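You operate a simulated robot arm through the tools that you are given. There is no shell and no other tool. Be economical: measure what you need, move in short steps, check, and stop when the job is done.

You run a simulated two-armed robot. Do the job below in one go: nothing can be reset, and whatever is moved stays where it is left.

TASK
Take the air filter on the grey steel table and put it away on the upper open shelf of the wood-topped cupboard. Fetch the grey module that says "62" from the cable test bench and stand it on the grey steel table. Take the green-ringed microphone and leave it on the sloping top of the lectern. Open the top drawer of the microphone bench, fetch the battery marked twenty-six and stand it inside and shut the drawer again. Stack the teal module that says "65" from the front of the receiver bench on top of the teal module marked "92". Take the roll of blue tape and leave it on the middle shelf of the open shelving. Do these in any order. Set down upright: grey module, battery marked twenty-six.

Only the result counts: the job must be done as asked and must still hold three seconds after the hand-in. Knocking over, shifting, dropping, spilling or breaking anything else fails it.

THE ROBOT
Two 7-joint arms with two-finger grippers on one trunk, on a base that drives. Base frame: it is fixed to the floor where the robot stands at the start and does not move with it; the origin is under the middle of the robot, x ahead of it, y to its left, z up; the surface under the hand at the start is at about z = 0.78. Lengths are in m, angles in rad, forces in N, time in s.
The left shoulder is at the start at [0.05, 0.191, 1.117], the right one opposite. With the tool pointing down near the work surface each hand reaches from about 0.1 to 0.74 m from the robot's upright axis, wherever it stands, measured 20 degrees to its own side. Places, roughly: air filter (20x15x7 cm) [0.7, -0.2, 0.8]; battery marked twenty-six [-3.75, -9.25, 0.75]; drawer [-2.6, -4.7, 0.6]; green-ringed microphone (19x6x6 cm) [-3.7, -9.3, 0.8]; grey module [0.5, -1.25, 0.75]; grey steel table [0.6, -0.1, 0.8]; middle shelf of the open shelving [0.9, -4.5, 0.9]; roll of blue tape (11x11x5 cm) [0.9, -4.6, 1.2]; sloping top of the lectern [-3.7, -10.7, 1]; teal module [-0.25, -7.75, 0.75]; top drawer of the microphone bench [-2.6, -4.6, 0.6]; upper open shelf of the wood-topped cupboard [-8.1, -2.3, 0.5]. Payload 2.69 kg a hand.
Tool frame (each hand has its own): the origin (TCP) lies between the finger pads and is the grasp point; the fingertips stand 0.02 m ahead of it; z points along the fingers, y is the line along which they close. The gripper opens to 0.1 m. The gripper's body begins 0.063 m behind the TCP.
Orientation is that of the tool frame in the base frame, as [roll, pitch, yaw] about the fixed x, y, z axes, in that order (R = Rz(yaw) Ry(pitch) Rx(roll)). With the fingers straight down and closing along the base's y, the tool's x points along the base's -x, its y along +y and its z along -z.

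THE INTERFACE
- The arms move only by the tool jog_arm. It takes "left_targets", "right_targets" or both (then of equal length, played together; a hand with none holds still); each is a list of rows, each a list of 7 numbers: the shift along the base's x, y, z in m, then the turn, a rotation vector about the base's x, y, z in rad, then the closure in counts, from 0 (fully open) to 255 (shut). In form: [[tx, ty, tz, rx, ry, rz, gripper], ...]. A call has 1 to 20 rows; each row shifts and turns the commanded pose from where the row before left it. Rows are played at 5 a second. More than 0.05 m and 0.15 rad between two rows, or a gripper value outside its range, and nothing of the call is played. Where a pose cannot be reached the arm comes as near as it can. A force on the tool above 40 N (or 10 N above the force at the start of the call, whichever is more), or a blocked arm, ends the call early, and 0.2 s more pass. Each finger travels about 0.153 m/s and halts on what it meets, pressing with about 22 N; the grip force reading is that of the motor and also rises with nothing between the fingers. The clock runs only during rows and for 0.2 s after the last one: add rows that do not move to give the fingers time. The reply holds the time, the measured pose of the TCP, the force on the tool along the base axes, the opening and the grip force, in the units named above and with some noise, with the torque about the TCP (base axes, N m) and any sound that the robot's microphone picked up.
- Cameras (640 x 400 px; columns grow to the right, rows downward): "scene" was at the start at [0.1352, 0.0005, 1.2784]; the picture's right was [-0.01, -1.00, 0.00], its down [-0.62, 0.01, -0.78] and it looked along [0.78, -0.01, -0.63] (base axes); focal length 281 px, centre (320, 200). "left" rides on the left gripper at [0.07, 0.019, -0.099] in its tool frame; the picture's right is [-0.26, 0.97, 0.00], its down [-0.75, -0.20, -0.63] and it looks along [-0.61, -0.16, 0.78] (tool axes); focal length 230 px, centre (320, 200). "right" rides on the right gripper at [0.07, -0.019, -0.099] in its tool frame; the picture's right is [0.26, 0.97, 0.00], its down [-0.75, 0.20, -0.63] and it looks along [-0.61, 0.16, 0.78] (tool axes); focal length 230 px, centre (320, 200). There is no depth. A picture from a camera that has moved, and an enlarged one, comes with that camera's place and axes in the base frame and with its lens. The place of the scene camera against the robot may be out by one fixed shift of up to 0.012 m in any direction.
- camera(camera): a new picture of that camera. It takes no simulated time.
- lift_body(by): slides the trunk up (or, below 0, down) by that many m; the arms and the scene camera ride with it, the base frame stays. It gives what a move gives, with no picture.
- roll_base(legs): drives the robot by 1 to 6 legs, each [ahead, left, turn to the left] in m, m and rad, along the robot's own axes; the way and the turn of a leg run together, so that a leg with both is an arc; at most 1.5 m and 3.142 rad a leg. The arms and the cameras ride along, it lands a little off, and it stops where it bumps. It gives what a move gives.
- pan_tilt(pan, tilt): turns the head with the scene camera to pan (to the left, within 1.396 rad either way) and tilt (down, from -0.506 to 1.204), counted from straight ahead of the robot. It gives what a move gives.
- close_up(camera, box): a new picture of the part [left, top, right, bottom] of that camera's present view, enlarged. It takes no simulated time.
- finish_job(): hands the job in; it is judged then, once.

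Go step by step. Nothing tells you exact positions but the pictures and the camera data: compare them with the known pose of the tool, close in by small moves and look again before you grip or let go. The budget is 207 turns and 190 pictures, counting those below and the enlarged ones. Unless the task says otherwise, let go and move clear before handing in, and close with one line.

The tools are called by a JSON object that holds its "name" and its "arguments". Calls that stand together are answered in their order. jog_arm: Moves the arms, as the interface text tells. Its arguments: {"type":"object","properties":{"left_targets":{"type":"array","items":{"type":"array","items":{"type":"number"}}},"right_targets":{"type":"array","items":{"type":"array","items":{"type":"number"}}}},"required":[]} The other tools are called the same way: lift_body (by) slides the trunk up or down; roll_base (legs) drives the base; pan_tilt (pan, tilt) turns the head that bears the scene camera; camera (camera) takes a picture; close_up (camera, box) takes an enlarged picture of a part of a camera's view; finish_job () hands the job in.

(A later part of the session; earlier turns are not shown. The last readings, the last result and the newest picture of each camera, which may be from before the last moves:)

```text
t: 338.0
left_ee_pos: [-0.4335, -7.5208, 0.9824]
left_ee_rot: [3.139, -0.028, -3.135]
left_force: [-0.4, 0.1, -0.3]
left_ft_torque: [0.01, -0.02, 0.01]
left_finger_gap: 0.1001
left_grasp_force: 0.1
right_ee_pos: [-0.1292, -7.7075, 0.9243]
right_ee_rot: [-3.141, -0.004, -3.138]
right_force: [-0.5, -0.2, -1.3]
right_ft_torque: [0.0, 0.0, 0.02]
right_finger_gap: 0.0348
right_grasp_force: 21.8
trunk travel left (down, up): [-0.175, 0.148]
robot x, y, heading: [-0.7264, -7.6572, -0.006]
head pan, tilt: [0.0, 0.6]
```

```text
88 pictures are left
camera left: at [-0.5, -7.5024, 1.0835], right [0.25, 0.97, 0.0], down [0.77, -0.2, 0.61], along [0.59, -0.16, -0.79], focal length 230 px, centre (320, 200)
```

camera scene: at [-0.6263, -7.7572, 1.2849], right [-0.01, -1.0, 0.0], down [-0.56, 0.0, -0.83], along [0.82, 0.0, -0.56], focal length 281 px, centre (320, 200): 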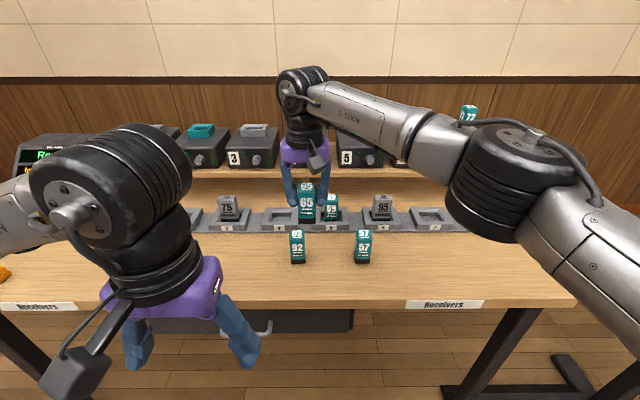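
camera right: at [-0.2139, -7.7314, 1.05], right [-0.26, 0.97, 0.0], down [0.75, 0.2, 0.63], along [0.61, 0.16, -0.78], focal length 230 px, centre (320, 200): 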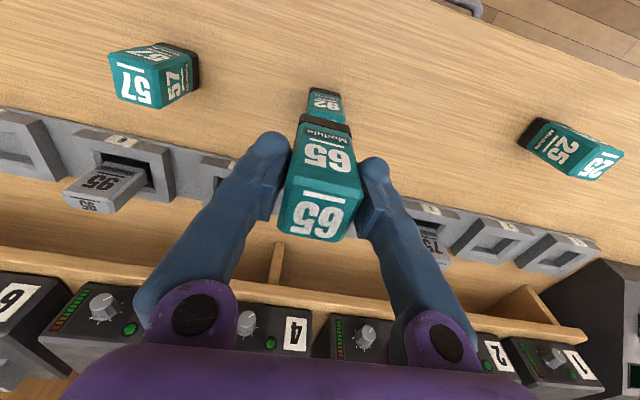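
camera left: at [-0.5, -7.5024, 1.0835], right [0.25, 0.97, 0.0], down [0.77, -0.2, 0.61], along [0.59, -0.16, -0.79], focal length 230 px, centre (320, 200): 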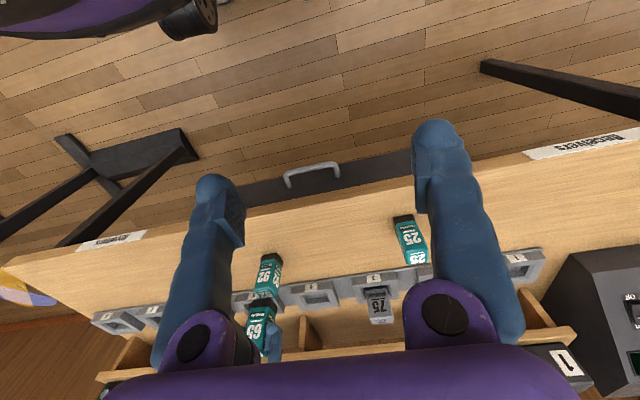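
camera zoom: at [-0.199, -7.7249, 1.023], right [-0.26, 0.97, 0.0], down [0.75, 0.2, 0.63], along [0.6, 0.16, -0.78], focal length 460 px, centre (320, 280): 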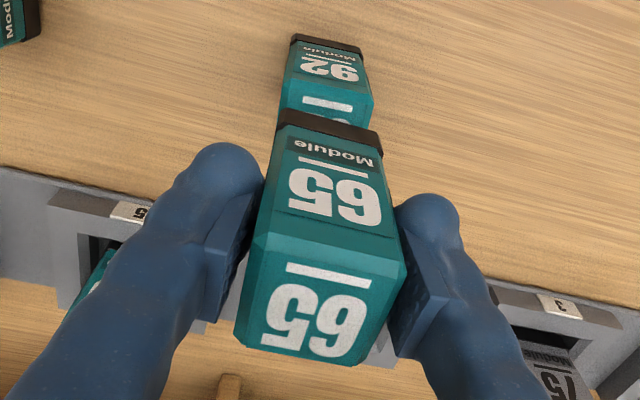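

65 is lined up within a few millimetres of 92. I'll correct slightly and lower to contact.

{"name": "jog_arm", "arguments": {"right_targets": [[-0.006, 0.002, 0, 0, 0, 0, 255], [0, 0, -0.006, 0, 0, 0, 255], [0, 0, -0.003, 0, 0, 0, 255], [0, 0, 0, 0, 0, 0, 255]]}}

{"name": "jog_arm", "arguments": {"right_targets": [[0, 0, -0.003, 0, 0, 0, 255], [0, 0, 0, 0, 0, 0, 255]]}}

```text
t: 339.0
left_ee_pos: [-0.4332, -7.5208, 0.9816]
left_ee_rot: [3.139, -0.028, -3.133]
left_force: [-0.2, 0.0, 0.2]
left_ft_torque: [0.0, 0.0, -0.04]
left_finger_gap: 0.0999
left_grasp_force: 0.1
right_ee_pos: [-0.1347, -7.7036, 0.9164]
right_ee_rot: [-3.139, -0.003, -3.138]
right_force: [0.0, -0.5, -1.2]
right_ft_torque: [-0.01, -0.01, -0.05]
right_finger_gap: 0.0349
right_grasp_force: 21.8
trunk travel left (down, up): [-0.175, 0.148]
robot x, y, heading: [-0.7239, -7.6523, -0.003]
head pan, tilt: [0.0, 0.6]
```

```text
t: 339.6
left_ee_pos: [-0.4334, -7.5209, 0.9822]
left_ee_rot: [3.139, -0.027, -3.134]
left_force: [0.0, 0.0, 0.2]
left_ft_torque: [0.0, 0.02, -0.04]
left_finger_gap: 0.0996
left_grasp_force: 0.1
right_ee_pos: [-0.1372, -7.704, 0.9142]
right_ee_rot: [-3.141, -0.003, -3.138]
right_force: [0.1, -0.7, -1.2]
right_ft_torque: [0.0, 0.03, 0.03]
right_finger_gap: 0.0349
right_grasp_force: 21.9
trunk travel left (down, up): [-0.175, 0.148]
robot x, y, heading: [-0.7219, -7.6571, -0.004]
head pan, tilt: [0.0, 0.6]
```

{"name": "jog_arm", "arguments": {"right_targets": [[0, 0, -0.003, 0, 0, 0, 255], [0, 0, 0, 0, 0, 0, 255]]}}

{"name": "jog_arm", "arguments": {"right_targets": [[0, 0, -0.002, 0, 0, 0, 255], [0, 0, 0, 0, 0, 0, 255]]}}

{"name": "close_up", "arguments": {"camera": "scene", "box": [270, 180, 400, 290]}}

```text
t: 340.2
left_ee_pos: [-0.4336, -7.5208, 0.9829]
left_ee_rot: [3.138, -0.029, -3.135]
left_force: [-1.2, 0.0, 0.5]
left_ft_torque: [0.0, -0.04, 0.02]
left_finger_gap: 0.1001
left_grasp_force: 0.1
right_ee_pos: [-0.1354, -7.7031, 0.9108]
right_ee_rot: [-3.139, -0.004, -3.138]
right_force: [0.0, -0.1, -0.2]
right_ft_torque: [-0.02, -0.01, -0.02]
right_finger_gap: 0.0346
right_grasp_force: 22.0
trunk travel left (down, up): [-0.175, 0.148]
robot x, y, heading: [-0.7241, -7.6588, -0.007]
head pan, tilt: [0.0, 0.6]
```

```text
t: 340.8
left_ee_pos: [-0.4343, -7.5202, 0.9821]
left_ee_rot: [3.14, -0.028, -3.134]
left_force: [0.0, 0.2, 1.0]
left_ft_torque: [-0.03, 0.01, -0.02]
left_finger_gap: 0.1001
left_grasp_force: 0.1
right_ee_pos: [-0.1356, -7.7031, 0.9116]
right_ee_rot: [3.141, -0.001, -3.138]
right_force: [1.3, 0.3, 7.5]
right_ft_torque: [-0.15, -0.06, -0.02]
right_finger_gap: 0.035
right_grasp_force: 22.2
trunk travel left (down, up): [-0.175, 0.148]
robot x, y, heading: [-0.7257, -7.6538, 0.0]
head pan, tilt: [0.0, 0.6]
```

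```text
3.64 times, centred on (335, 235) of scene
camera zoom: at [-0.5867, -7.6556, 1.2851], right [0.0, -1.0, 0.0], down [-0.56, 0.0, -0.83], along [0.83, 0.0, -0.56], focal length 1022 px, centre (266, 73)
```

zoom: 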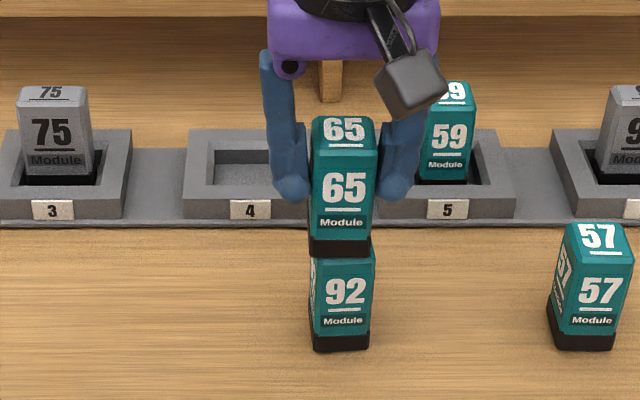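

65 sits squarely on 92, with contact force felt. I'll release gently and rise straight up.

{"name": "jog_arm", "arguments": {"right_targets": [[0, 0, 0.0015, 0, 0, 0, 255], [0, 0, 0, 0, 0, 0, 150], [0, 0, 0, 0, 0, 0, 100], [0, 0, 0, 0, 0, 0, 60], [0, 0, 0, 0, 0, 0, 60], [0, 0, 0.03, 0, 0, 0, 60], [0, 0, 0.045, 0, 0, 0, 60], [0, 0, 0.045, 0, 0, 0, 60], [0, 0, 0.02, 0, 0, 0, 0]]}}

{"name": "close_up", "arguments": {"camera": "scene", "box": [270, 180, 400, 290]}}

```text
t: 342.8
left_ee_pos: [-0.4328, -7.5214, 0.9826]
left_ee_rot: [3.138, -0.027, -3.134]
left_force: [0.1, 1.1, 0.9]
left_ft_torque: [-0.03, 0.03, 0.03]
left_finger_gap: 0.1003
left_grasp_force: 0.1
right_ee_pos: [-0.1377, -7.704, 1.0506]
right_ee_rot: [-3.139, -0.005, -3.137]
right_force: [-0.5, 0.3, 0.2]
right_ft_torque: [-0.01, -0.01, -0.01]
right_finger_gap: 0.1001
right_grasp_force: 0.0
trunk travel left (down, up): [-0.175, 0.148]
robot x, y, heading: [-0.7228, -7.6579, -0.009]
head pan, tilt: [0.0, 0.6]
```

```text
3.64 times, centred on (335, 235) of scene
camera zoom: at [-0.5861, -7.6558, 1.2849], right [0.0, -1.0, 0.0], down [-0.56, 0.0, -0.83], along [0.83, 0.0, -0.56], focal length 1022 px, centre (266, 73)
```

zoom: 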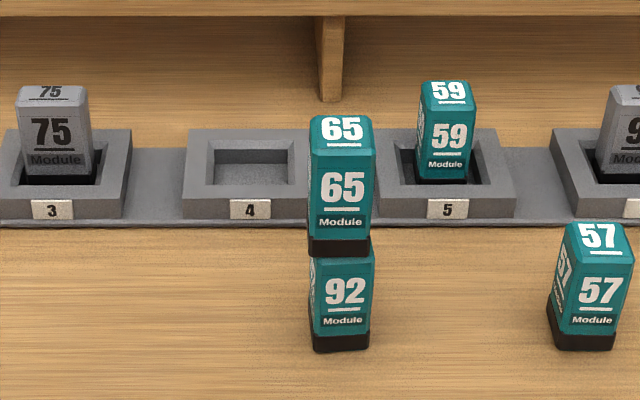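

The stack stands. I'll back away, tuck the right hand, and turn toward the south-west where the microphone and battery should be.

{"name": "roll_base", "arguments": {"legs": [[-0.6, 0, 0], [0, 0, -2.4]]}}

{"name": "pan_tilt", "arguments": {"pan": 0, "tilt": 0.2}}

{"name": "camera", "arguments": {"camera": "scene"}}

```text
t: 351.7
left_ee_pos: [-1.4237, -7.9598, 0.9845]
left_ee_rot: [3.137, -0.025, 0.8]
left_force: [0.4, -0.5, 0.6]
left_ft_torque: [0.01, 0.0, 0.02]
left_finger_gap: 0.1002
left_grasp_force: 0.1
right_ee_pos: [-1.7621, -8.043, 1.0504]
right_ee_rot: [-3.141, -0.005, 0.796]
right_force: [0.3, -0.1, 0.1]
right_ft_torque: [0.0, 0.0, 0.01]
right_finger_gap: 0.1001
right_grasp_force: 0.1
trunk travel left (down, up): [-0.175, 0.148]
robot x, y, heading: [-1.3154, -7.6569, -2.353]
head pan, tilt: [0.0, 0.6]
```

```text
t: 352.6
left_ee_pos: [-1.4227, -7.9612, 0.9831]
left_ee_rot: [3.135, -0.027, 0.798]
left_force: [0.1, -0.4, -0.1]
left_ft_torque: [0.01, -0.01, 0.02]
left_finger_gap: 0.1
left_grasp_force: 0.0
right_ee_pos: [-1.762, -8.0421, 1.0505]
right_ee_rot: [-3.14, -0.004, 0.795]
right_force: [0.7, -0.9, -0.4]
right_ft_torque: [0.01, -0.01, -0.06]
right_finger_gap: 0.1
right_grasp_force: 0.1
trunk travel left (down, up): [-0.175, 0.148]
robot x, y, heading: [-1.3159, -7.6601, -2.354]
head pan, tilt: [0.0, 0.201]
```

```text
85 pictures are left
camera scene: at [-1.401, -7.7516, 1.3216], right [-0.71, 0.7, 0.0], down [0.14, 0.14, -0.98], along [-0.69, -0.7, -0.2], focal length 281 px, centre (320, 200)
```

scene: 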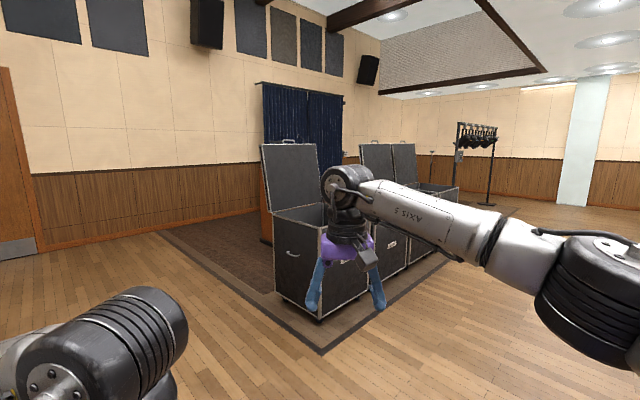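

There's a row of open flight cases along y ≈ −9.05, from x −2.75 to −4.6; the microphone and battery should be in the middle one. I'll face south and slide over to it.

{"name": "roll_base", "arguments": {"legs": [[0, 0, 0.783], [0, -1.2, 0], [0, -1.15, 0], [0.35, 0, 0]]}}

{"name": "pan_tilt", "arguments": {"pan": 0, "tilt": 0.45}}

{"name": "camera", "arguments": {"camera": "scene"}}

```text
t: 377.3
left_ee_pos: [-3.5289, -8.2905, 0.9823]
left_ee_rot: [3.139, -0.031, 1.578]
left_force: [0.7, -0.1, 0.1]
left_ft_torque: [0.03, -0.01, -0.01]
left_finger_gap: 0.1
left_grasp_force: 0.0
right_ee_pos: [-3.7121, -8.5884, 1.0502]
right_ee_rot: [-3.141, -0.004, 1.574]
right_force: [0.7, 0.2, -0.8]
right_ft_torque: [-0.01, 0.01, -0.02]
right_finger_gap: 0.1
right_grasp_force: 0.0
trunk travel left (down, up): [-0.175, 0.148]
robot x, y, heading: [-3.6669, -8.0012, -1.574]
head pan, tilt: [0.0, 0.201]
```

```text
t: 378.0
left_ee_pos: [-3.5293, -8.2918, 0.9809]
left_ee_rot: [3.137, -0.027, 1.578]
left_force: [0.1, 0.2, -0.6]
left_ft_torque: [0.01, 0.0, -0.03]
left_finger_gap: 0.0999
left_grasp_force: 0.2
right_ee_pos: [-3.7126, -8.5883, 1.0513]
right_ee_rot: [-3.139, -0.003, 1.574]
right_force: [0.0, 0.1, 0.0]
right_ft_torque: [0.02, 0.0, 0.0]
right_finger_gap: 0.1
right_grasp_force: 0.0
trunk travel left (down, up): [-0.175, 0.148]
robot x, y, heading: [-3.6707, -8.0013, -1.568]
head pan, tilt: [0.0, 0.45]
```

```text
84 pictures are left
camera scene: at [-3.6568, -8.131, 1.2985], right [-1.0, 0.0, 0.0], down [0.0, 0.43, -0.9], along [0.0, -0.9, -0.43], focal length 281 px, centre (320, 200)
```

scene: 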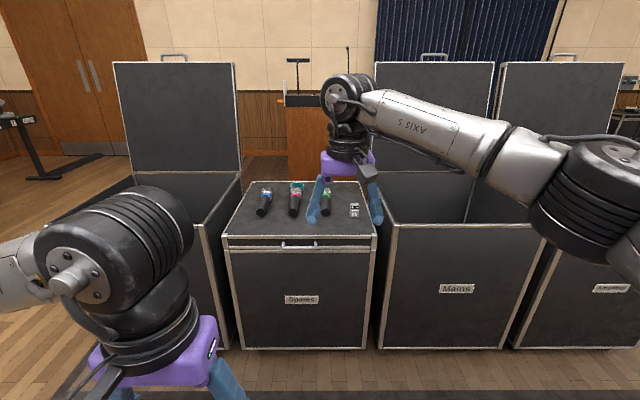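

The middle "Spares" case is closed, with three microphones and a small battery on top. The lectern stands right behind. I'll zoom in.

{"name": "close_up", "arguments": {"camera": "scene", "box": [220, 160, 400, 260]}}

{"name": "camera", "arguments": {"camera": "right"}}

```text
3.56 times, centred on (310, 210) of scene
camera zoom: at [-3.6568, -8.131, 1.2985], right [-1.0, 0.0, 0.0], down [0.0, 0.43, -0.9], along [0.0, -0.9, -0.43], focal length 999 px, centre (356, 164)
```

zoom: 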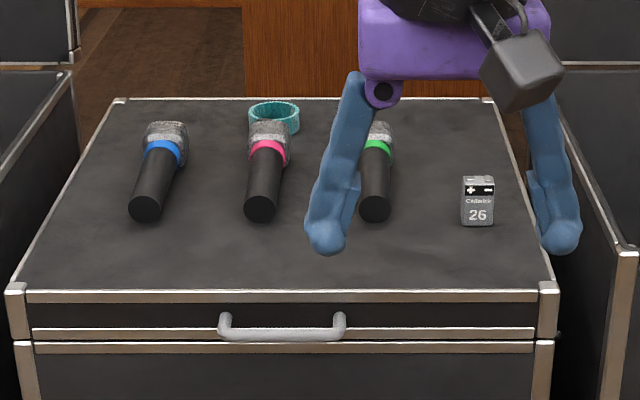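

```text
82 pictures are left
camera right: at [-3.732, -8.5177, 1.1499], right [0.97, 0.26, 0.0], down [0.2, -0.75, 0.63], along [0.16, -0.6, -0.78], focal length 230 px, centre (320, 200)
```

right: 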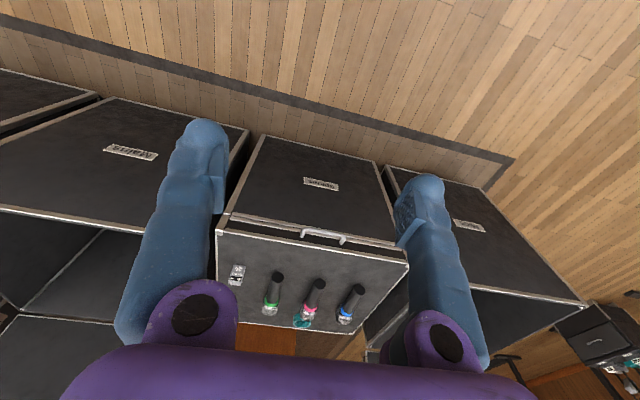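

The battery marked 26 stands at about (−3.81, −9.17), and the green-ringed mic lies at x ≈ −3.68 with its head away from me. I'll drive up to the case.

{"name": "roll_base", "arguments": {"legs": [[0.52, 0, 0]]}}

{"name": "jog_arm", "arguments": {"right_targets": [[-0.04, 0, -0.02, 0, 0, 0, 0], [-0.04, 0, -0.03, 0, 0, 0, 0], [-0.02, -0.02, -0.03, 0, 0, 0, 0], [0, 0, 0, 0, 0, 0, 0]]}}

{"name": "camera", "arguments": {"camera": "right"}}

{"name": "pan_tilt", "arguments": {"pan": 0, "tilt": 0.8}}

{"name": "camera", "arguments": {"camera": "scene"}}

```text
t: 381.1
left_ee_pos: [-3.5371, -8.8141, 0.9825]
left_ee_rot: [3.139, -0.029, 1.566]
left_force: [-0.5, 0.0, -0.4]
left_ft_torque: [0.0, 0.02, 0.02]
left_finger_gap: 0.0999
left_grasp_force: 0.0
right_ee_pos: [-3.7249, -9.1086, 1.0507]
right_ee_rot: [-3.139, -0.004, 1.564]
right_force: [-0.5, 0.2, -0.6]
right_ft_torque: [0.01, 0.0, 0.01]
right_finger_gap: 0.1004
right_grasp_force: 0.1
trunk travel left (down, up): [-0.175, 0.148]
robot x, y, heading: [-3.67, -8.5185, -1.585]
head pan, tilt: [0.0, 0.45]
```

```text
t: 382.1
left_ee_pos: [-3.5369, -8.8148, 0.9818]
left_ee_rot: [3.138, -0.028, 1.565]
left_force: [-0.3, 0.2, 0.1]
left_ft_torque: [-0.02, 0.02, -0.02]
left_finger_gap: 0.0999
left_grasp_force: 0.0
right_ee_pos: [-3.8265, -9.1294, 0.9727]
right_ee_rot: [-3.139, -0.004, 1.562]
right_force: [-0.4, 0.2, 0.2]
right_ft_torque: [-0.02, 0.02, 0.02]
right_finger_gap: 0.0999
right_grasp_force: 0.0
trunk travel left (down, up): [-0.175, 0.148]
robot x, y, heading: [-3.667, -8.5193, -1.584]
head pan, tilt: [0.0, 0.45]
```

```text
81 pictures are left
camera right: at [-3.8448, -9.0595, 1.0709], right [0.97, 0.25, 0.0], down [0.2, -0.75, 0.63], along [0.16, -0.61, -0.78], focal length 230 px, centre (320, 200)
```

right: 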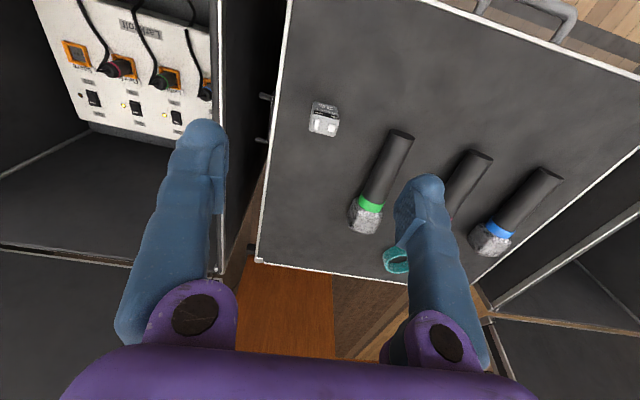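

```text
t: 382.9
left_ee_pos: [-3.5382, -8.8151, 0.9822]
left_ee_rot: [3.138, -0.027, 1.565]
left_force: [-0.5, 0.2, 0.3]
left_ft_torque: [-0.01, 0.01, -0.04]
left_finger_gap: 0.1001
left_grasp_force: 0.1
right_ee_pos: [-3.8263, -9.1306, 0.9725]
right_ee_rot: [-3.14, -0.002, 1.562]
right_force: [-0.5, -0.4, -0.4]
right_ft_torque: [0.02, -0.03, -0.02]
right_finger_gap: 0.1001
right_grasp_force: 0.0
trunk travel left (down, up): [-0.175, 0.148]
robot x, y, heading: [-3.6688, -8.5213, -1.59]
head pan, tilt: [0.0, 0.799]
```

```text
80 pictures are left
camera scene: at [-3.6631, -8.6416, 1.2681], right [-1.0, 0.02, 0.0], down [0.01, 0.72, -0.7], along [-0.01, -0.7, -0.72], focal length 281 px, centre (320, 200)
```

scene: 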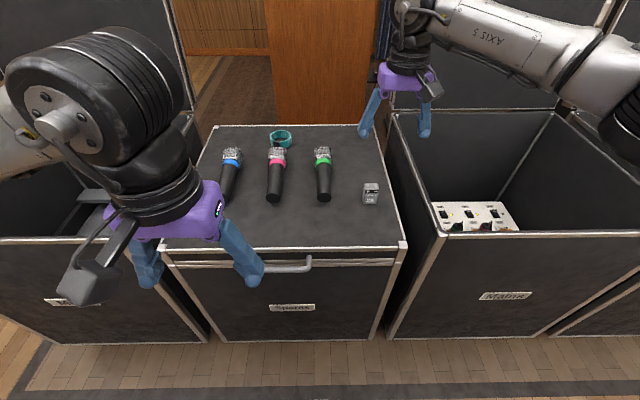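

The battery's top is at z ≈ 0.78 at (−3.813, −9.162). I'll move above it and descend part way with the fingers partly closed.

{"name": "jog_arm", "arguments": {"right_targets": [[0.013, -0.032, -0.02, 0, 0, 0, 90], [0, 0, -0.045, 0, 0, 0, 90], [0, 0, -0.045, 0, 0, 0, 90], [0, 0, -0.045, 0, 0, 0, 90], [0, 0, 0, 0, 0, 0, 90]]}}

{"name": "camera", "arguments": {"camera": "right"}}

{"name": "close_up", "arguments": {"camera": "scene", "box": [290, 90, 450, 230]}}

```text
t: 384.1
left_ee_pos: [-3.5384, -8.8142, 0.9825]
left_ee_rot: [3.138, -0.028, 1.565]
left_force: [1.3, -0.5, -0.2]
left_ft_torque: [-0.03, 0.01, -0.02]
left_finger_gap: 0.0997
left_grasp_force: 0.1
right_ee_pos: [-3.8111, -9.1619, 0.8164]
right_ee_rot: [-3.14, -0.004, 1.561]
right_force: [-0.5, 0.8, -0.7]
right_ft_torque: [-0.02, -0.01, 0.02]
right_finger_gap: 0.0647
right_grasp_force: 0.1
trunk travel left (down, up): [-0.175, 0.148]
robot x, y, heading: [-3.6722, -8.5241, -1.587]
head pan, tilt: [0.0, 0.799]
```

```text
79 pictures are left
camera right: at [-3.8291, -9.0919, 0.9158], right [0.97, 0.25, 0.0], down [0.2, -0.75, 0.63], along [0.16, -0.61, -0.78], focal length 230 px, centre (320, 200)
```

right: 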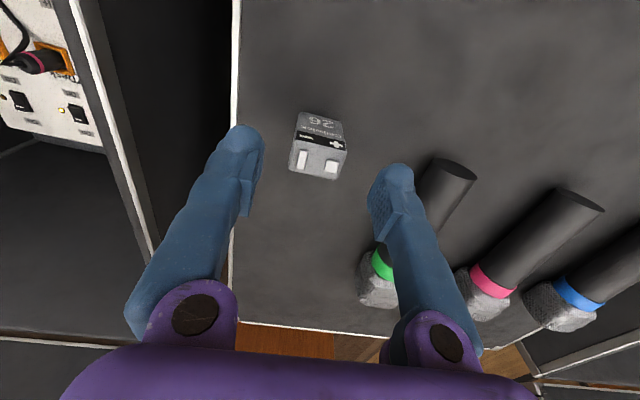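

```text
2.86 times, centred on (370, 160) of scene
camera zoom: at [-3.663, -8.6414, 1.2681], right [-1.0, 0.02, 0.0], down [0.01, 0.72, -0.7], along [-0.01, -0.7, -0.72], focal length 803 px, centre (177, 314)
```

zoom: 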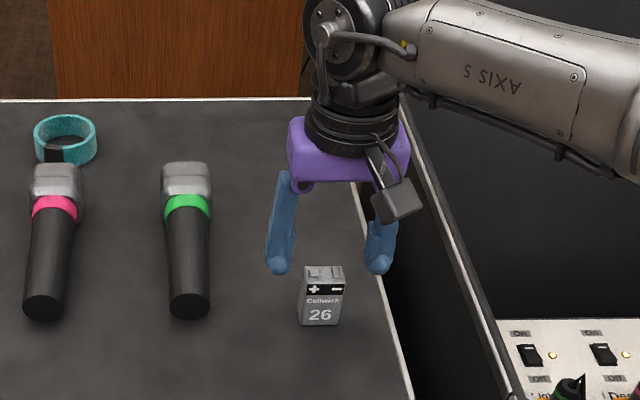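

Perfectly centred. I'll descend and grip the battery.

{"name": "jog_arm", "arguments": {"right_targets": [[0, 0, -0.03, 0, 0, 0, 90], [0, 0, -0.025, 0, 0, 0, 90], [0, 0, 0, 0, 0, 0, 90], [0, 0, 0, 0, 0, 0, 255], [0, 0, 0, 0, 0, 0, 255], [0, 0, 0, 0, 0, 0, 255], [0, 0, 0.045, 0, 0, 0, 255], [0, 0, 0.045, 0, 0, 0, 255], [0, 0, 0.045, 0, 0, 0, 255], [0, 0, 0.045, 0, 0, 0, 255], [0, 0, 0, 0, 0, 0, 255]]}}

{"name": "camera", "arguments": {"camera": "right"}}

```text
t: 386.5
left_ee_pos: [-3.5384, -8.8146, 0.981]
left_ee_rot: [3.139, -0.025, 1.565]
left_force: [-0.1, 0.3, -0.2]
left_ft_torque: [-0.06, 0.01, -0.02]
left_finger_gap: 0.0999
left_grasp_force: 0.2
right_ee_pos: [-3.8121, -9.1596, 0.9393]
right_ee_rot: [-3.139, -0.004, 1.563]
right_force: [0.4, -0.6, -1.1]
right_ft_torque: [0.01, 0.01, -0.01]
right_finger_gap: 0.035
right_grasp_force: 22.0
trunk travel left (down, up): [-0.175, 0.148]
robot x, y, heading: [-3.6754, -8.5253, -1.584]
head pan, tilt: [0.0, 0.799]
```

```text
77 pictures are left
camera right: at [-3.8304, -9.0903, 1.0387], right [0.97, 0.25, 0.0], down [0.19, -0.75, 0.63], along [0.16, -0.61, -0.78], focal length 230 px, centre (320, 200)
```

right: 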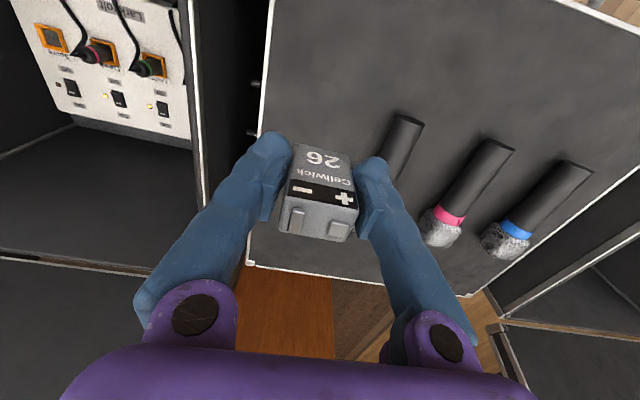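

The battery is held. I'll slide right a little and bring the left hand over the green-ringed microphone's handle.

{"name": "roll_base", "arguments": {"legs": [[0, -0.14, 0]]}}

{"name": "jog_arm", "arguments": {"left_targets": [[0, -0.045, 0, 0, 0, 0, 0], [0, -0.045, 0, 0, 0, 0, 0], [0, -0.045, 0, 0, 0, 0, 0], [0, -0.045, 0, 0, 0, 0, 0], [0, -0.045, 0, 0, 0, 0, 0], [0, -0.045, 0, 0, 0, 0, 0], [0, -0.045, -0.01, 0, 0, 0, 0], [0, -0.03, -0.04, 0, 0, 0, 0], [0, 0, -0.04, 0, 0, 0, 0], [0, 0, 0, 0, 0, 0, 0]]}}

{"name": "camera", "arguments": {"camera": "left"}}

```text
t: 388.4
left_ee_pos: [-3.678, -8.8122, 0.9828]
left_ee_rot: [3.139, -0.028, 1.563]
left_force: [0.1, -0.3, -0.4]
left_ft_torque: [-0.01, 0.0, 0.02]
left_finger_gap: 0.0999
left_grasp_force: 0.2
right_ee_pos: [-3.9522, -9.1577, 0.9389]
right_ee_rot: [-3.141, -0.004, 1.561]
right_force: [-0.9, -0.2, -0.6]
right_ft_torque: [0.01, -0.02, 0.03]
right_finger_gap: 0.0351
right_grasp_force: 22.7
trunk travel left (down, up): [-0.175, 0.148]
robot x, y, heading: [-3.8084, -8.5162, -1.589]
head pan, tilt: [0.0, 0.799]
```

```text
t: 390.6
left_ee_pos: [-3.6759, -9.158, 0.8921]
left_ee_rot: [3.137, -0.027, 1.564]
left_force: [-0.6, -1.0, 0.5]
left_ft_torque: [0.01, 0.0, 0.0]
left_finger_gap: 0.1
left_grasp_force: 0.0
right_ee_pos: [-3.952, -9.1577, 0.94]
right_ee_rot: [-3.139, -0.003, 1.56]
right_force: [0.3, -0.6, 0.0]
right_ft_torque: [-0.01, 0.01, 0.0]
right_finger_gap: 0.0348
right_grasp_force: 22.0
trunk travel left (down, up): [-0.175, 0.148]
robot x, y, heading: [-3.8132, -8.5173, -1.583]
head pan, tilt: [0.0, 0.799]
```

```text
76 pictures are left
camera left: at [-3.6564, -9.0901, 0.9937], right [0.96, -0.27, 0.0], down [-0.21, -0.77, 0.61], along [-0.16, -0.59, -0.79], focal length 230 px, centre (320, 200)
```

left: 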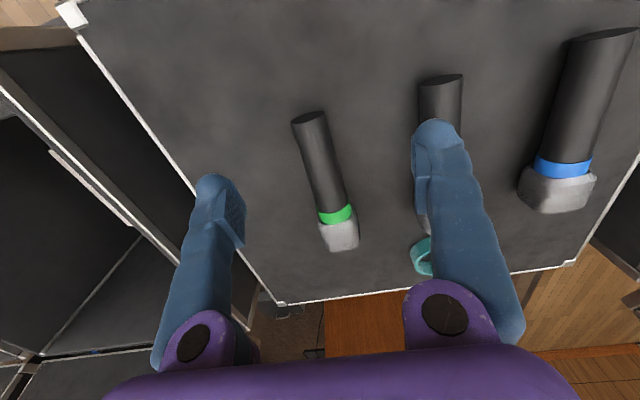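

The mic's axis is at x ≈ −3.69. I'll move over y ≈ −9.235 and descend.

{"name": "jog_arm", "arguments": {"left_targets": [[-0.007, -0.04, 0, 0, 0.028, 0, 60], [-0.007, -0.037, -0.02, 0, 0, 0, 60], [0, 0, -0.04, 0, 0, 0, 60], [0, 0, 0, 0, 0, 0, 60]]}}

{"name": "camera", "arguments": {"camera": "left"}}

```text
t: 391.6
left_ee_pos: [-3.6831, -9.2036, 0.844]
left_ee_rot: [-3.115, -0.026, 1.561]
left_force: [0.0, -0.1, -0.1]
left_ft_torque: [-0.02, 0.03, -0.03]
left_finger_gap: 0.0767
left_grasp_force: 0.1
left hand out of reach, approached as far as the arm can: row 2, 3
right_ee_pos: [-3.9509, -9.1579, 0.9393]
right_ee_rot: [-3.14, -0.004, 1.56]
right_force: [0.2, 0.8, -0.5]
right_ft_torque: [-0.01, 0.0, 0.01]
right_finger_gap: 0.0349
right_grasp_force: 21.5
trunk travel left (down, up): [-0.175, 0.148]
robot x, y, heading: [-3.8114, -8.522, -1.592]
head pan, tilt: [0.0, 0.799]
```

```text
75 pictures are left
camera left: at [-3.661, -9.136, 0.9444], right [0.96, -0.27, -0.03], down [-0.19, -0.77, 0.61], along [-0.19, -0.59, -0.79], focal length 230 px, centre (320, 200)
```

left: 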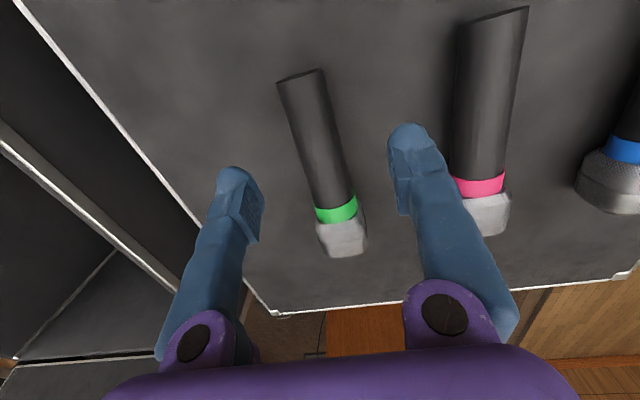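

I'm at the arm's reach, so I'll roll forward 4 cm (still clear of the case) and level the hand.

{"name": "roll_base", "arguments": {"legs": [[0.04, 0, 0]]}}

{"name": "jog_arm", "arguments": {"left_targets": [[-0.006, 0.006, -0.02, 0, -0.028, 0, 60], [0, 0, -0.03, 0, 0, 0, 60], [0, 0, 0, 0, 0, 0, 60]]}}

{"name": "camera", "arguments": {"camera": "left"}}

```text
t: 392.4
left_ee_pos: [-3.683, -9.2433, 0.8425]
left_ee_rot: [-3.115, -0.029, 1.564]
left_force: [-0.7, 0.6, 0.0]
left_ft_torque: [0.0, 0.01, -0.01]
left_finger_gap: 0.0765
left_grasp_force: 0.0
right_ee_pos: [-3.952, -9.1973, 0.9381]
right_ee_rot: [-3.141, -0.005, 1.562]
right_force: [-0.4, 0.0, -1.4]
right_ft_torque: [0.05, 0.0, 0.01]
right_finger_gap: 0.0345
right_grasp_force: 22.2
trunk travel left (down, up): [-0.175, 0.148]
robot x, y, heading: [-3.8091, -8.5596, -1.594]
head pan, tilt: [0.0, 0.799]
```

```text
t: 393.2
left_ee_pos: [-3.6893, -9.2341, 0.793]
left_ee_rot: [3.137, -0.027, 1.564]
left_force: [-0.4, -0.2, -0.4]
left_ft_torque: [-0.01, 0.02, 0.04]
left_finger_gap: 0.0767
left_grasp_force: 0.1
left hand out of reach, approached as far as the arm can: row 2
right_ee_pos: [-3.9522, -9.1972, 0.9398]
right_ee_rot: [-3.141, -0.004, 1.56]
right_force: [-0.1, -0.3, -0.8]
right_ft_torque: [-0.01, 0.01, 0.0]
right_finger_gap: 0.0349
right_grasp_force: 22.3
trunk travel left (down, up): [-0.175, 0.148]
robot x, y, heading: [-3.8071, -8.5611, -1.59]
head pan, tilt: [0.0, 0.799]
```

```text
74 pictures are left
camera left: at [-3.6704, -9.1661, 0.8945], right [0.96, -0.26, 0.0], down [-0.21, -0.77, 0.61], along [-0.16, -0.59, -0.79], focal length 230 px, centre (320, 200)
```

left: 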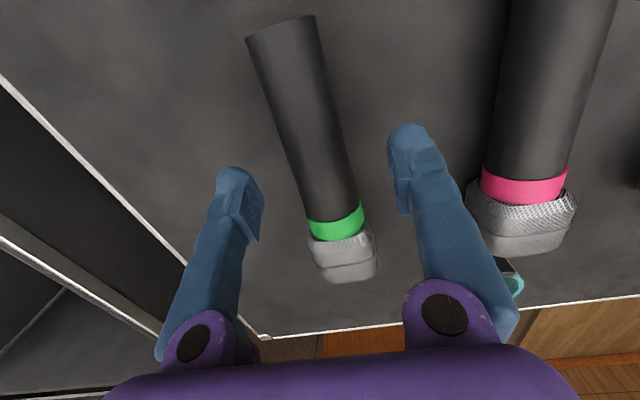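

The mic is centred between the fingers. I'll lower the trunk by 3.6 cm to reach grip height, then close.

{"name": "lift_body", "arguments": {"by": -0.036}}

{"name": "jog_arm", "arguments": {"left_targets": [[0, 0, 0, 0, 0, 0, 255], [0, 0, 0, 0, 0, 0, 255], [0, 0, 0, 0, 0, 0, 255]]}}

{"name": "camera", "arguments": {"camera": "left"}}

```text
t: 394.1
left_ee_pos: [-3.6893, -9.2334, 0.7566]
left_ee_rot: [3.139, -0.027, 1.564]
left_force: [-0.1, 0.5, 0.6]
left_ft_torque: [0.0, 0.01, 0.03]
left_finger_gap: 0.0766
left_grasp_force: 0.0
right_ee_pos: [-3.9524, -9.1966, 0.9035]
right_ee_rot: [-3.138, -0.004, 1.562]
right_force: [0.5, 0.1, -0.7]
right_ft_torque: [-0.01, 0.0, 0.0]
right_finger_gap: 0.0348
right_grasp_force: 21.9
trunk travel left (down, up): [-0.139, 0.184]
robot x, y, heading: [-3.8101, -8.5607, -1.586]
head pan, tilt: [0.0, 0.799]
```

```text
t: 394.9
left_ee_pos: [-3.6906, -9.234, 0.7575]
left_ee_rot: [3.139, -0.026, 1.564]
left_force: [0.3, 1.2, 0.2]
left_ft_torque: [-0.02, 0.03, -0.06]
left_finger_gap: 0.0398
left_grasp_force: 22.3
right_ee_pos: [-3.9526, -9.1979, 0.9039]
right_ee_rot: [-3.14, -0.003, 1.562]
right_force: [0.5, 0.2, -0.2]
right_ft_torque: [0.01, 0.0, 0.0]
right_finger_gap: 0.0347
right_grasp_force: 21.9
trunk travel left (down, up): [-0.139, 0.184]
robot x, y, heading: [-3.8108, -8.5569, -1.588]
head pan, tilt: [0.0, 0.799]
```

```text
73 pictures are left
camera left: at [-3.6704, -9.1662, 0.8587], right [0.96, -0.26, 0.0], down [-0.21, -0.77, 0.61], along [-0.16, -0.59, -0.79], focal length 230 px, centre (320, 200)
```

left: 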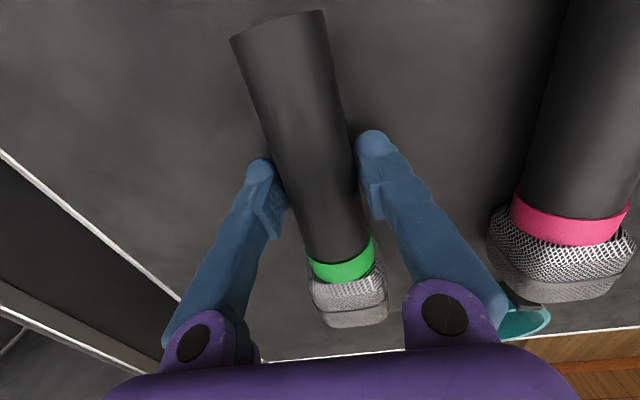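

The mic is gripped. I'll raise the trunk, back away, and look at the lectern.

{"name": "lift_body", "arguments": {"by": 0.18}}

{"name": "roll_base", "arguments": {"legs": [[-0.35, 0, 0]]}}

{"name": "pan_tilt", "arguments": {"pan": 0.05, "tilt": 0.25}}

{"name": "camera", "arguments": {"camera": "scene"}}

```text
t: 396.9
left_ee_pos: [-3.6893, -9.2348, 0.9363]
left_ee_rot: [3.138, -0.029, 1.564]
left_force: [0.4, -0.9, -2.9]
left_ft_torque: [0.12, 0.01, 0.0]
left_finger_gap: 0.0399
left_grasp_force: 22.3
right_ee_pos: [-3.9523, -9.1976, 1.0827]
right_ee_rot: [-3.141, -0.006, 1.562]
right_force: [-0.4, -0.2, -1.1]
right_ft_torque: [0.02, 0.0, 0.02]
right_finger_gap: 0.0347
right_grasp_force: 21.8
trunk travel left (down, up): [-0.319, 0.004]
robot x, y, heading: [-3.8112, -8.56, -1.588]
head pan, tilt: [0.0, 0.799]
```

```text
t: 399.1
left_ee_pos: [-3.6851, -8.8838, 0.9377]
left_ee_rot: [3.138, -0.029, 1.562]
left_force: [-0.2, 0.7, -2.7]
left_ft_torque: [0.09, 0.01, 0.01]
left_finger_gap: 0.0401
left_grasp_force: 22.1
right_ee_pos: [-3.9481, -8.8462, 1.0835]
right_ee_rot: [-3.14, -0.004, 1.558]
right_force: [-0.7, -0.3, -1.1]
right_ft_torque: [-0.03, 0.0, 0.04]
right_finger_gap: 0.0347
right_grasp_force: 22.3
trunk travel left (down, up): [-0.319, 0.004]
robot x, y, heading: [-3.8052, -8.2103, -1.589]
head pan, tilt: [0.0, 0.799]
```

```text
t: 400.1
left_ee_pos: [-3.6836, -8.8842, 0.9371]
left_ee_rot: [3.14, -0.028, 1.561]
left_force: [0.2, 0.1, -3.3]
left_ft_torque: [0.08, 0.02, 0.02]
left_finger_gap: 0.0401
left_grasp_force: 21.8
right_ee_pos: [-3.9458, -8.8462, 1.0834]
right_ee_rot: [-3.14, -0.002, 1.557]
right_force: [-0.1, 0.5, -0.1]
right_ft_torque: [0.0, 0.01, 0.0]
right_finger_gap: 0.0348
right_grasp_force: 21.7
trunk travel left (down, up): [-0.319, 0.004]
robot x, y, heading: [-3.8079, -8.2059, -1.588]
head pan, tilt: [0.051, 0.25]
```

```text
72 pictures are left
camera scene: at [-3.7925, -8.3418, 1.461], right [-1.0, -0.03, 0.0], down [-0.01, 0.25, -0.97], along [0.03, -0.97, -0.25], focal length 281 px, centre (320, 200)
```

scene: 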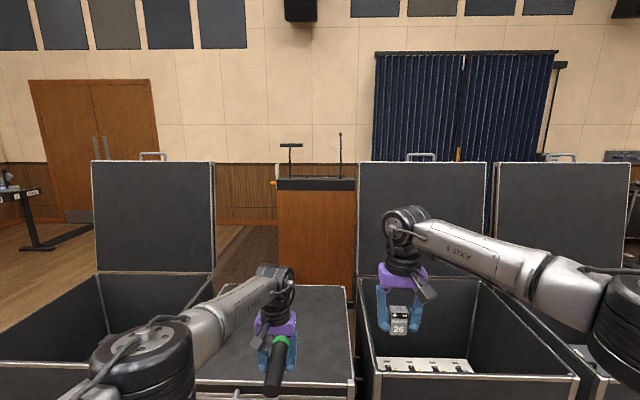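

The lectern's high front edge faces me, so its sloping top faces south. I'll go around the east end of the cases and approach from behind.

{"name": "roll_base", "arguments": {"legs": [[0, 1.2, 0.018], [0, 0.65, 0], [1.5, 0, 0], [1.0, 0, 0]]}}

{"name": "pan_tilt", "arguments": {"pan": -1.1, "tilt": 0.3}}

{"name": "camera", "arguments": {"camera": "scene"}}

```text
t: 428.5
left_ee_pos: [-1.7793, -11.3665, 0.9369]
left_ee_rot: [3.139, -0.028, 1.575]
left_force: [-0.4, 0.0, -2.3]
left_ft_torque: [0.13, 0.0, 0.02]
left_finger_gap: 0.04
left_grasp_force: 22.2
right_ee_pos: [-2.0441, -11.3349, 1.0824]
right_ee_rot: [-3.138, -0.005, 1.571]
right_force: [0.7, 0.0, -0.5]
right_ft_torque: [-0.01, 0.0, 0.01]
right_finger_gap: 0.0346
right_grasp_force: 22.0
trunk travel left (down, up): [-0.319, 0.004]
robot x, y, heading: [-1.9057, -10.6942, -1.581]
head pan, tilt: [0.051, 0.25]
```

```text
t: 429.9
left_ee_pos: [-1.7789, -11.3683, 0.9375]
left_ee_rot: [3.138, -0.027, 1.575]
left_force: [0.5, 0.1, -2.4]
left_ft_torque: [0.09, -0.01, 0.01]
left_finger_gap: 0.0399
left_grasp_force: 22.5
right_ee_pos: [-2.0422, -11.3337, 1.0829]
right_ee_rot: [-3.139, -0.004, 1.569]
right_force: [-0.9, 0.2, -0.8]
right_ft_torque: [0.05, 0.03, 0.0]
right_finger_gap: 0.0348
right_grasp_force: 22.4
trunk travel left (down, up): [-0.319, 0.004]
robot x, y, heading: [-1.9051, -10.6963, -1.58]
head pan, tilt: [-1.1, 0.3]
```

```text
71 pictures are left
camera scene: at [-1.981, -10.7764, 1.4564], right [-0.45, 0.89, 0.0], down [0.26, 0.13, -0.96], along [-0.85, -0.43, -0.3], focal length 281 px, centre (320, 200)
```

scene: 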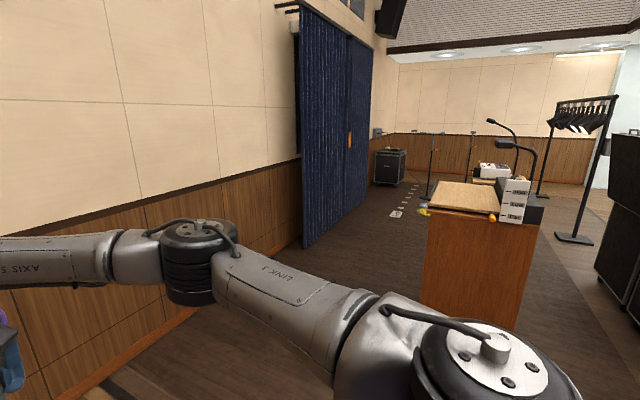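

The lectern top is about x −3.45 to −4.0 and y −10.9 to −10.35, at z ≈ 1.0, sloping down to the south. I'll raise the mic hand, turn north, back up and slide west behind it.

{"name": "jog_arm", "arguments": {"left_targets": [[0, 0.02, 0.04, 0, 0, 0, 255], [0, 0.02, 0.04, 0, 0, 0, 255], [0, 0.02, 0.04, 0, 0, 0, 255], [0, 0.02, 0.04, 0, 0, 0, 255], [0, 0.02, 0.04, 0, 0, 0, 255], [0, 0.02, 0.04, 0, 0, 0, 255]], "right_targets": [[0, 0.045, 0, 0, 0, 0, 255], [0, 0.045, 0, 0, 0, 0, 255], [0, 0.045, 0, 0, 0, 0, 255], [0, 0.045, 0, 0, 0, 0, 255], [0, 0.04, 0, 0, 0, 0, 255], [0, 0.03, 0, 0, 0, 0, 255]]}}

{"name": "roll_base", "arguments": {"legs": [[0, 0, 1.57], [0, 0, 1.58], [-0.95, 0, 0]]}}

{"name": "roll_base", "arguments": {"legs": [[0, 1.0, 0], [0, 0.7, 0]]}}

{"name": "pan_tilt", "arguments": {"pan": 0, "tilt": 0.5}}

{"name": "camera", "arguments": {"camera": "scene"}}

```text
t: 431.3
left_ee_pos: [-1.7773, -11.2473, 1.1772]
left_ee_rot: [3.138, -0.029, 1.574]
left_force: [-0.1, 0.5, -2.7]
left_ft_torque: [0.08, 0.0, 0.0]
left_finger_gap: 0.0397
left_grasp_force: 21.9
right_ee_pos: [-2.0445, -11.0815, 1.0838]
right_ee_rot: [-3.14, -0.002, 1.57]
right_force: [-0.5, -0.4, 0.0]
right_ft_torque: [-0.01, 0.02, 0.01]
right_finger_gap: 0.0347
right_grasp_force: 21.7
trunk travel left (down, up): [-0.319, 0.004]
robot x, y, heading: [-1.9055, -10.6943, -1.574]
head pan, tilt: [-1.1, 0.3]
```

```text
t: 443.8
left_ee_pos: [-2.0466, -11.0683, 1.1758]
left_ee_rot: [3.139, -0.027, -1.599]
left_force: [-0.1, 0.2, -3.3]
left_ft_torque: [-0.12, 0.0, -0.03]
left_finger_gap: 0.0399
left_grasp_force: 22.5
right_ee_pos: [-1.7864, -11.2416, 1.0821]
right_ee_rot: [-3.14, -0.003, -1.602]
right_force: [0.4, 0.3, -1.1]
right_ft_torque: [0.0, 0.02, 0.0]
right_finger_gap: 0.0347
right_grasp_force: 22.3
trunk travel left (down, up): [-0.319, 0.004]
robot x, y, heading: [-1.9347, -11.6235, 1.529]
head pan, tilt: [-1.1, 0.3]
```

```text
t: 459.0
left_ee_pos: [-3.7198, -10.9756, 1.1763]
left_ee_rot: [3.139, -0.029, -1.628]
left_force: [0.3, -0.2, -2.6]
left_ft_torque: [-0.14, -0.04, 0.0]
left_finger_gap: 0.0398
left_grasp_force: 22.0
right_ee_pos: [-3.4632, -11.1555, 1.0825]
right_ee_rot: [-3.14, -0.003, -1.632]
right_force: [1.1, -0.1, -0.4]
right_ft_torque: [0.0, 0.01, 0.01]
right_finger_gap: 0.035
right_grasp_force: 21.9
trunk travel left (down, up): [-0.319, 0.004]
robot x, y, heading: [-3.6256, -11.5383, 1.5]
head pan, tilt: [-1.1, 0.3]
```

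```text
t: 460.3
left_ee_pos: [-3.7186, -10.9764, 1.1754]
left_ee_rot: [3.139, -0.03, -1.63]
left_force: [0.7, 0.5, -2.7]
left_ft_torque: [-0.15, 0.0, 0.01]
left_finger_gap: 0.0398
left_grasp_force: 22.2
right_ee_pos: [-3.463, -11.1547, 1.0819]
right_ee_rot: [-3.141, -0.003, -1.633]
right_force: [0.4, 0.8, -0.4]
right_ft_torque: [0.0, 0.0, 0.02]
right_finger_gap: 0.0347
right_grasp_force: 22.1
trunk travel left (down, up): [-0.319, 0.004]
robot x, y, heading: [-3.6236, -11.5347, 1.504]
head pan, tilt: [0.0, 0.499]
```

```text
70 pictures are left
camera scene: at [-3.6051, -11.403, 1.438], right [1.0, -0.07, 0.0], down [-0.03, -0.48, -0.88], along [0.06, 0.88, -0.48], focal length 281 px, centre (320, 200)
```

scene: 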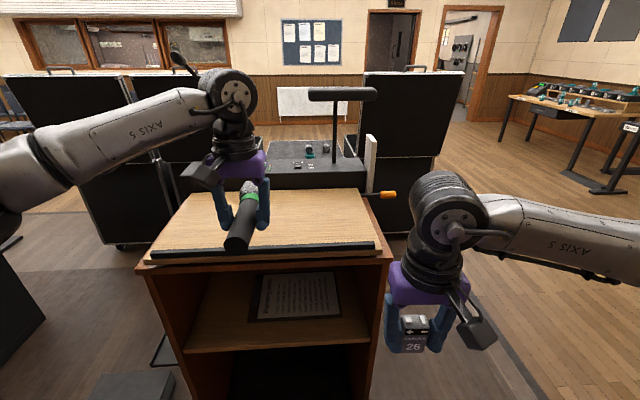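

The lectern's wooden slope has a black lip along its low edge, so the mic can lie along the slope. I'll look closer before lowering.

{"name": "camera", "arguments": {"camera": "left"}}

{"name": "close_up", "arguments": {"camera": "scene", "box": [130, 140, 410, 290]}}

```text
69 pictures are left
camera left: at [-3.7404, -11.0407, 1.277], right [-0.95, 0.31, 0.0], down [0.25, 0.76, 0.61], along [0.19, 0.58, -0.79], focal length 230 px, centre (320, 200)
```

left: 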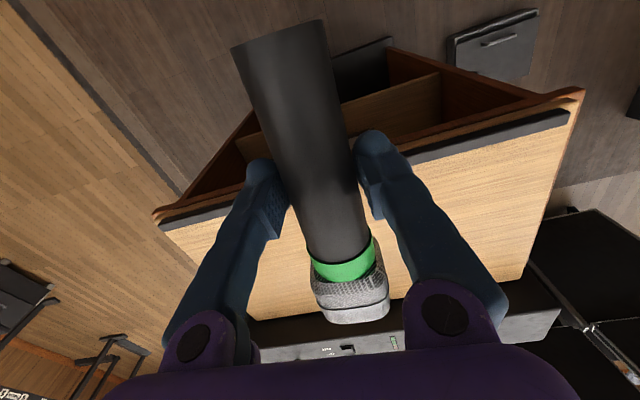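

```text
2.29 times, centred on (270, 215) of scene
camera zoom: at [-3.6051, -11.403, 1.438], right [1.0, -0.07, 0.0], down [-0.03, -0.48, -0.88], along [0.06, 0.88, -0.48], focal length 642 px, centre (434, 166)
```

zoom: 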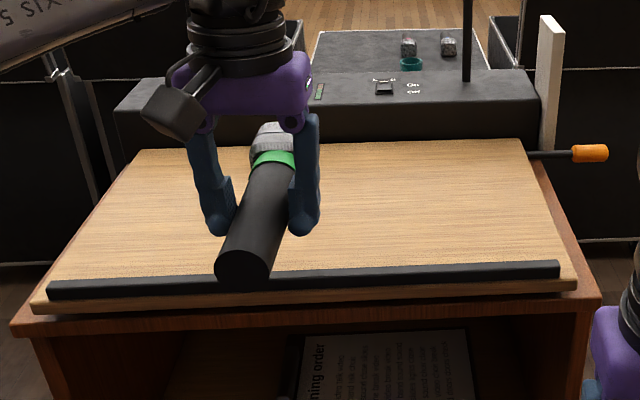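

The lip is at y ≈ −10.887 with its top at z ≈ 1.03, and the board rises gently to the north. I'll move up, align the hand with the slope and bring the mic over the middle of the board.

{"name": "roll_base", "arguments": {"legs": [[0.12, 0, 0.06]]}}

{"name": "jog_arm", "arguments": {"left_targets": [[0, 0.04, 0, 0.05, 0, 0, 255], [0, 0.03, 0, 0.05, 0, 0, 255], [0, 0.02, -0.03, 0, 0, 0, 255], [0, 0, -0.04, 0, 0, 0, 255], [0, 0, 0, 0, 0, 0, 255]]}}

{"name": "close_up", "arguments": {"camera": "scene", "box": [130, 140, 410, 310]}}

```text
t: 461.5
left_ee_pos: [-3.7461, -10.862, 1.1751]
left_ee_rot: [3.138, -0.029, -1.573]
left_force: [-0.8, 0.6, -3.3]
left_ft_torque: [-0.11, -0.01, -0.03]
left_finger_gap: 0.0399
left_grasp_force: 22.4
right_ee_pos: [-3.4807, -11.0281, 1.082]
right_ee_rot: [-3.141, -0.005, -1.572]
right_force: [0.2, 0.3, -1.5]
right_ft_torque: [-0.02, 0.01, 0.02]
right_finger_gap: 0.0347
right_grasp_force: 22.0
trunk travel left (down, up): [-0.319, 0.004]
robot x, y, heading: [-3.6203, -11.4139, 1.564]
head pan, tilt: [0.0, 0.499]
```

```text
t: 462.7
left_ee_pos: [-3.7441, -10.773, 1.106]
left_ee_rot: [3.138, 0.072, -1.572]
left_force: [0.1, 0.8, -2.2]
left_ft_torque: [-0.09, -0.02, 0.02]
left_finger_gap: 0.0398
left_grasp_force: 22.4
right_ee_pos: [-3.4807, -11.0281, 1.0815]
right_ee_rot: [-3.141, -0.004, -1.573]
right_force: [0.3, 0.1, -0.8]
right_ft_torque: [0.03, 0.01, -0.03]
right_finger_gap: 0.0346
right_grasp_force: 22.2
trunk travel left (down, up): [-0.319, 0.004]
robot x, y, heading: [-3.6177, -11.4147, 1.563]
head pan, tilt: [0.0, 0.499]
```

```text
2.29 times, centred on (270, 225) of scene
camera zoom: at [-3.6079, -11.2834, 1.438], right [1.0, -0.01, 0.0], down [0.0, -0.48, -0.88], along [0.01, 0.88, -0.48], focal length 642 px, centre (434, 143)
```

zoom: 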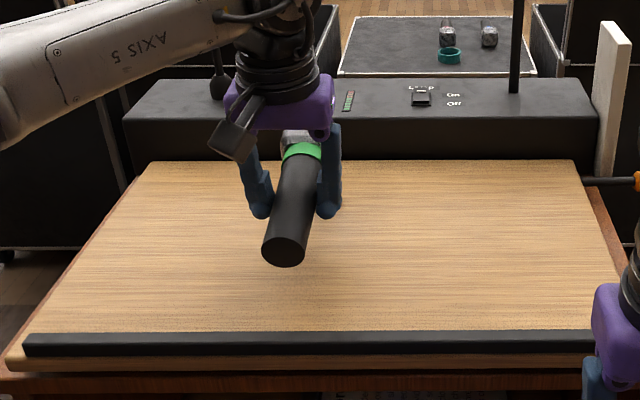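

{"name": "jog_arm", "arguments": {"left_targets": [[0, 0, -0.03, 0, 0, 0, 255], [0, 0, -0.01, 0, 0, 0, 255], [0, 0, 0, 0, 0, 0, 255]]}}

{"name": "close_up", "arguments": {"camera": "scene", "box": [190, 140, 350, 310]}}

{"name": "camera", "arguments": {"camera": "left"}}

```text
t: 463.5
left_ee_pos: [-3.7451, -10.7723, 1.0663]
left_ee_rot: [3.139, 0.072, -1.571]
left_force: [0.8, 0.6, -2.1]
left_ft_torque: [-0.11, 0.01, 0.01]
left_finger_gap: 0.0397
left_grasp_force: 22.2
right_ee_pos: [-3.4816, -11.0268, 1.0839]
right_ee_rot: [-3.139, -0.003, -1.574]
right_force: [-0.6, 0.0, -1.2]
right_ft_torque: [-0.02, 0.0, 0.01]
right_finger_gap: 0.0348
right_grasp_force: 22.0
trunk travel left (down, up): [-0.319, 0.004]
robot x, y, heading: [-3.621, -11.4136, 1.564]
head pan, tilt: [0.0, 0.499]
```

```text
2.35 times, centred on (270, 225) of scene
camera zoom: at [-3.6083, -11.283, 1.4379], right [1.0, -0.01, 0.0], down [0.0, -0.48, -0.88], along [0.01, 0.88, -0.48], focal length 661 px, centre (438, 141)
```

zoom: 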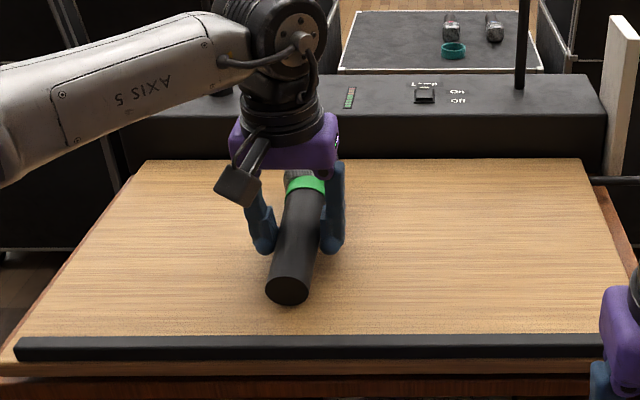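

```text
65 pictures are left
camera left: at [-3.7632, -10.8487, 1.1602], right [-0.97, 0.26, 0.02], down [0.2, 0.7, 0.68], along [0.16, 0.66, -0.73], focal length 230 px, centre (320, 200)
```

left: 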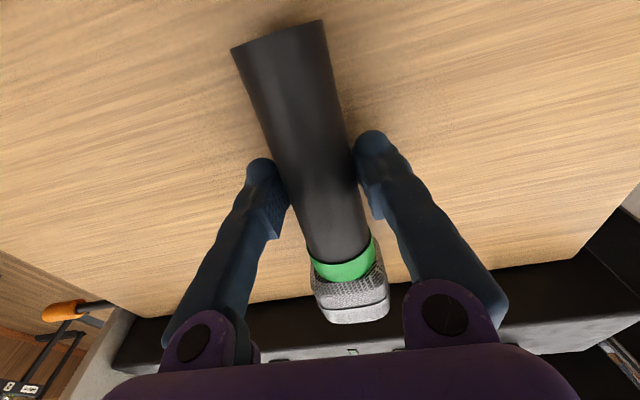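

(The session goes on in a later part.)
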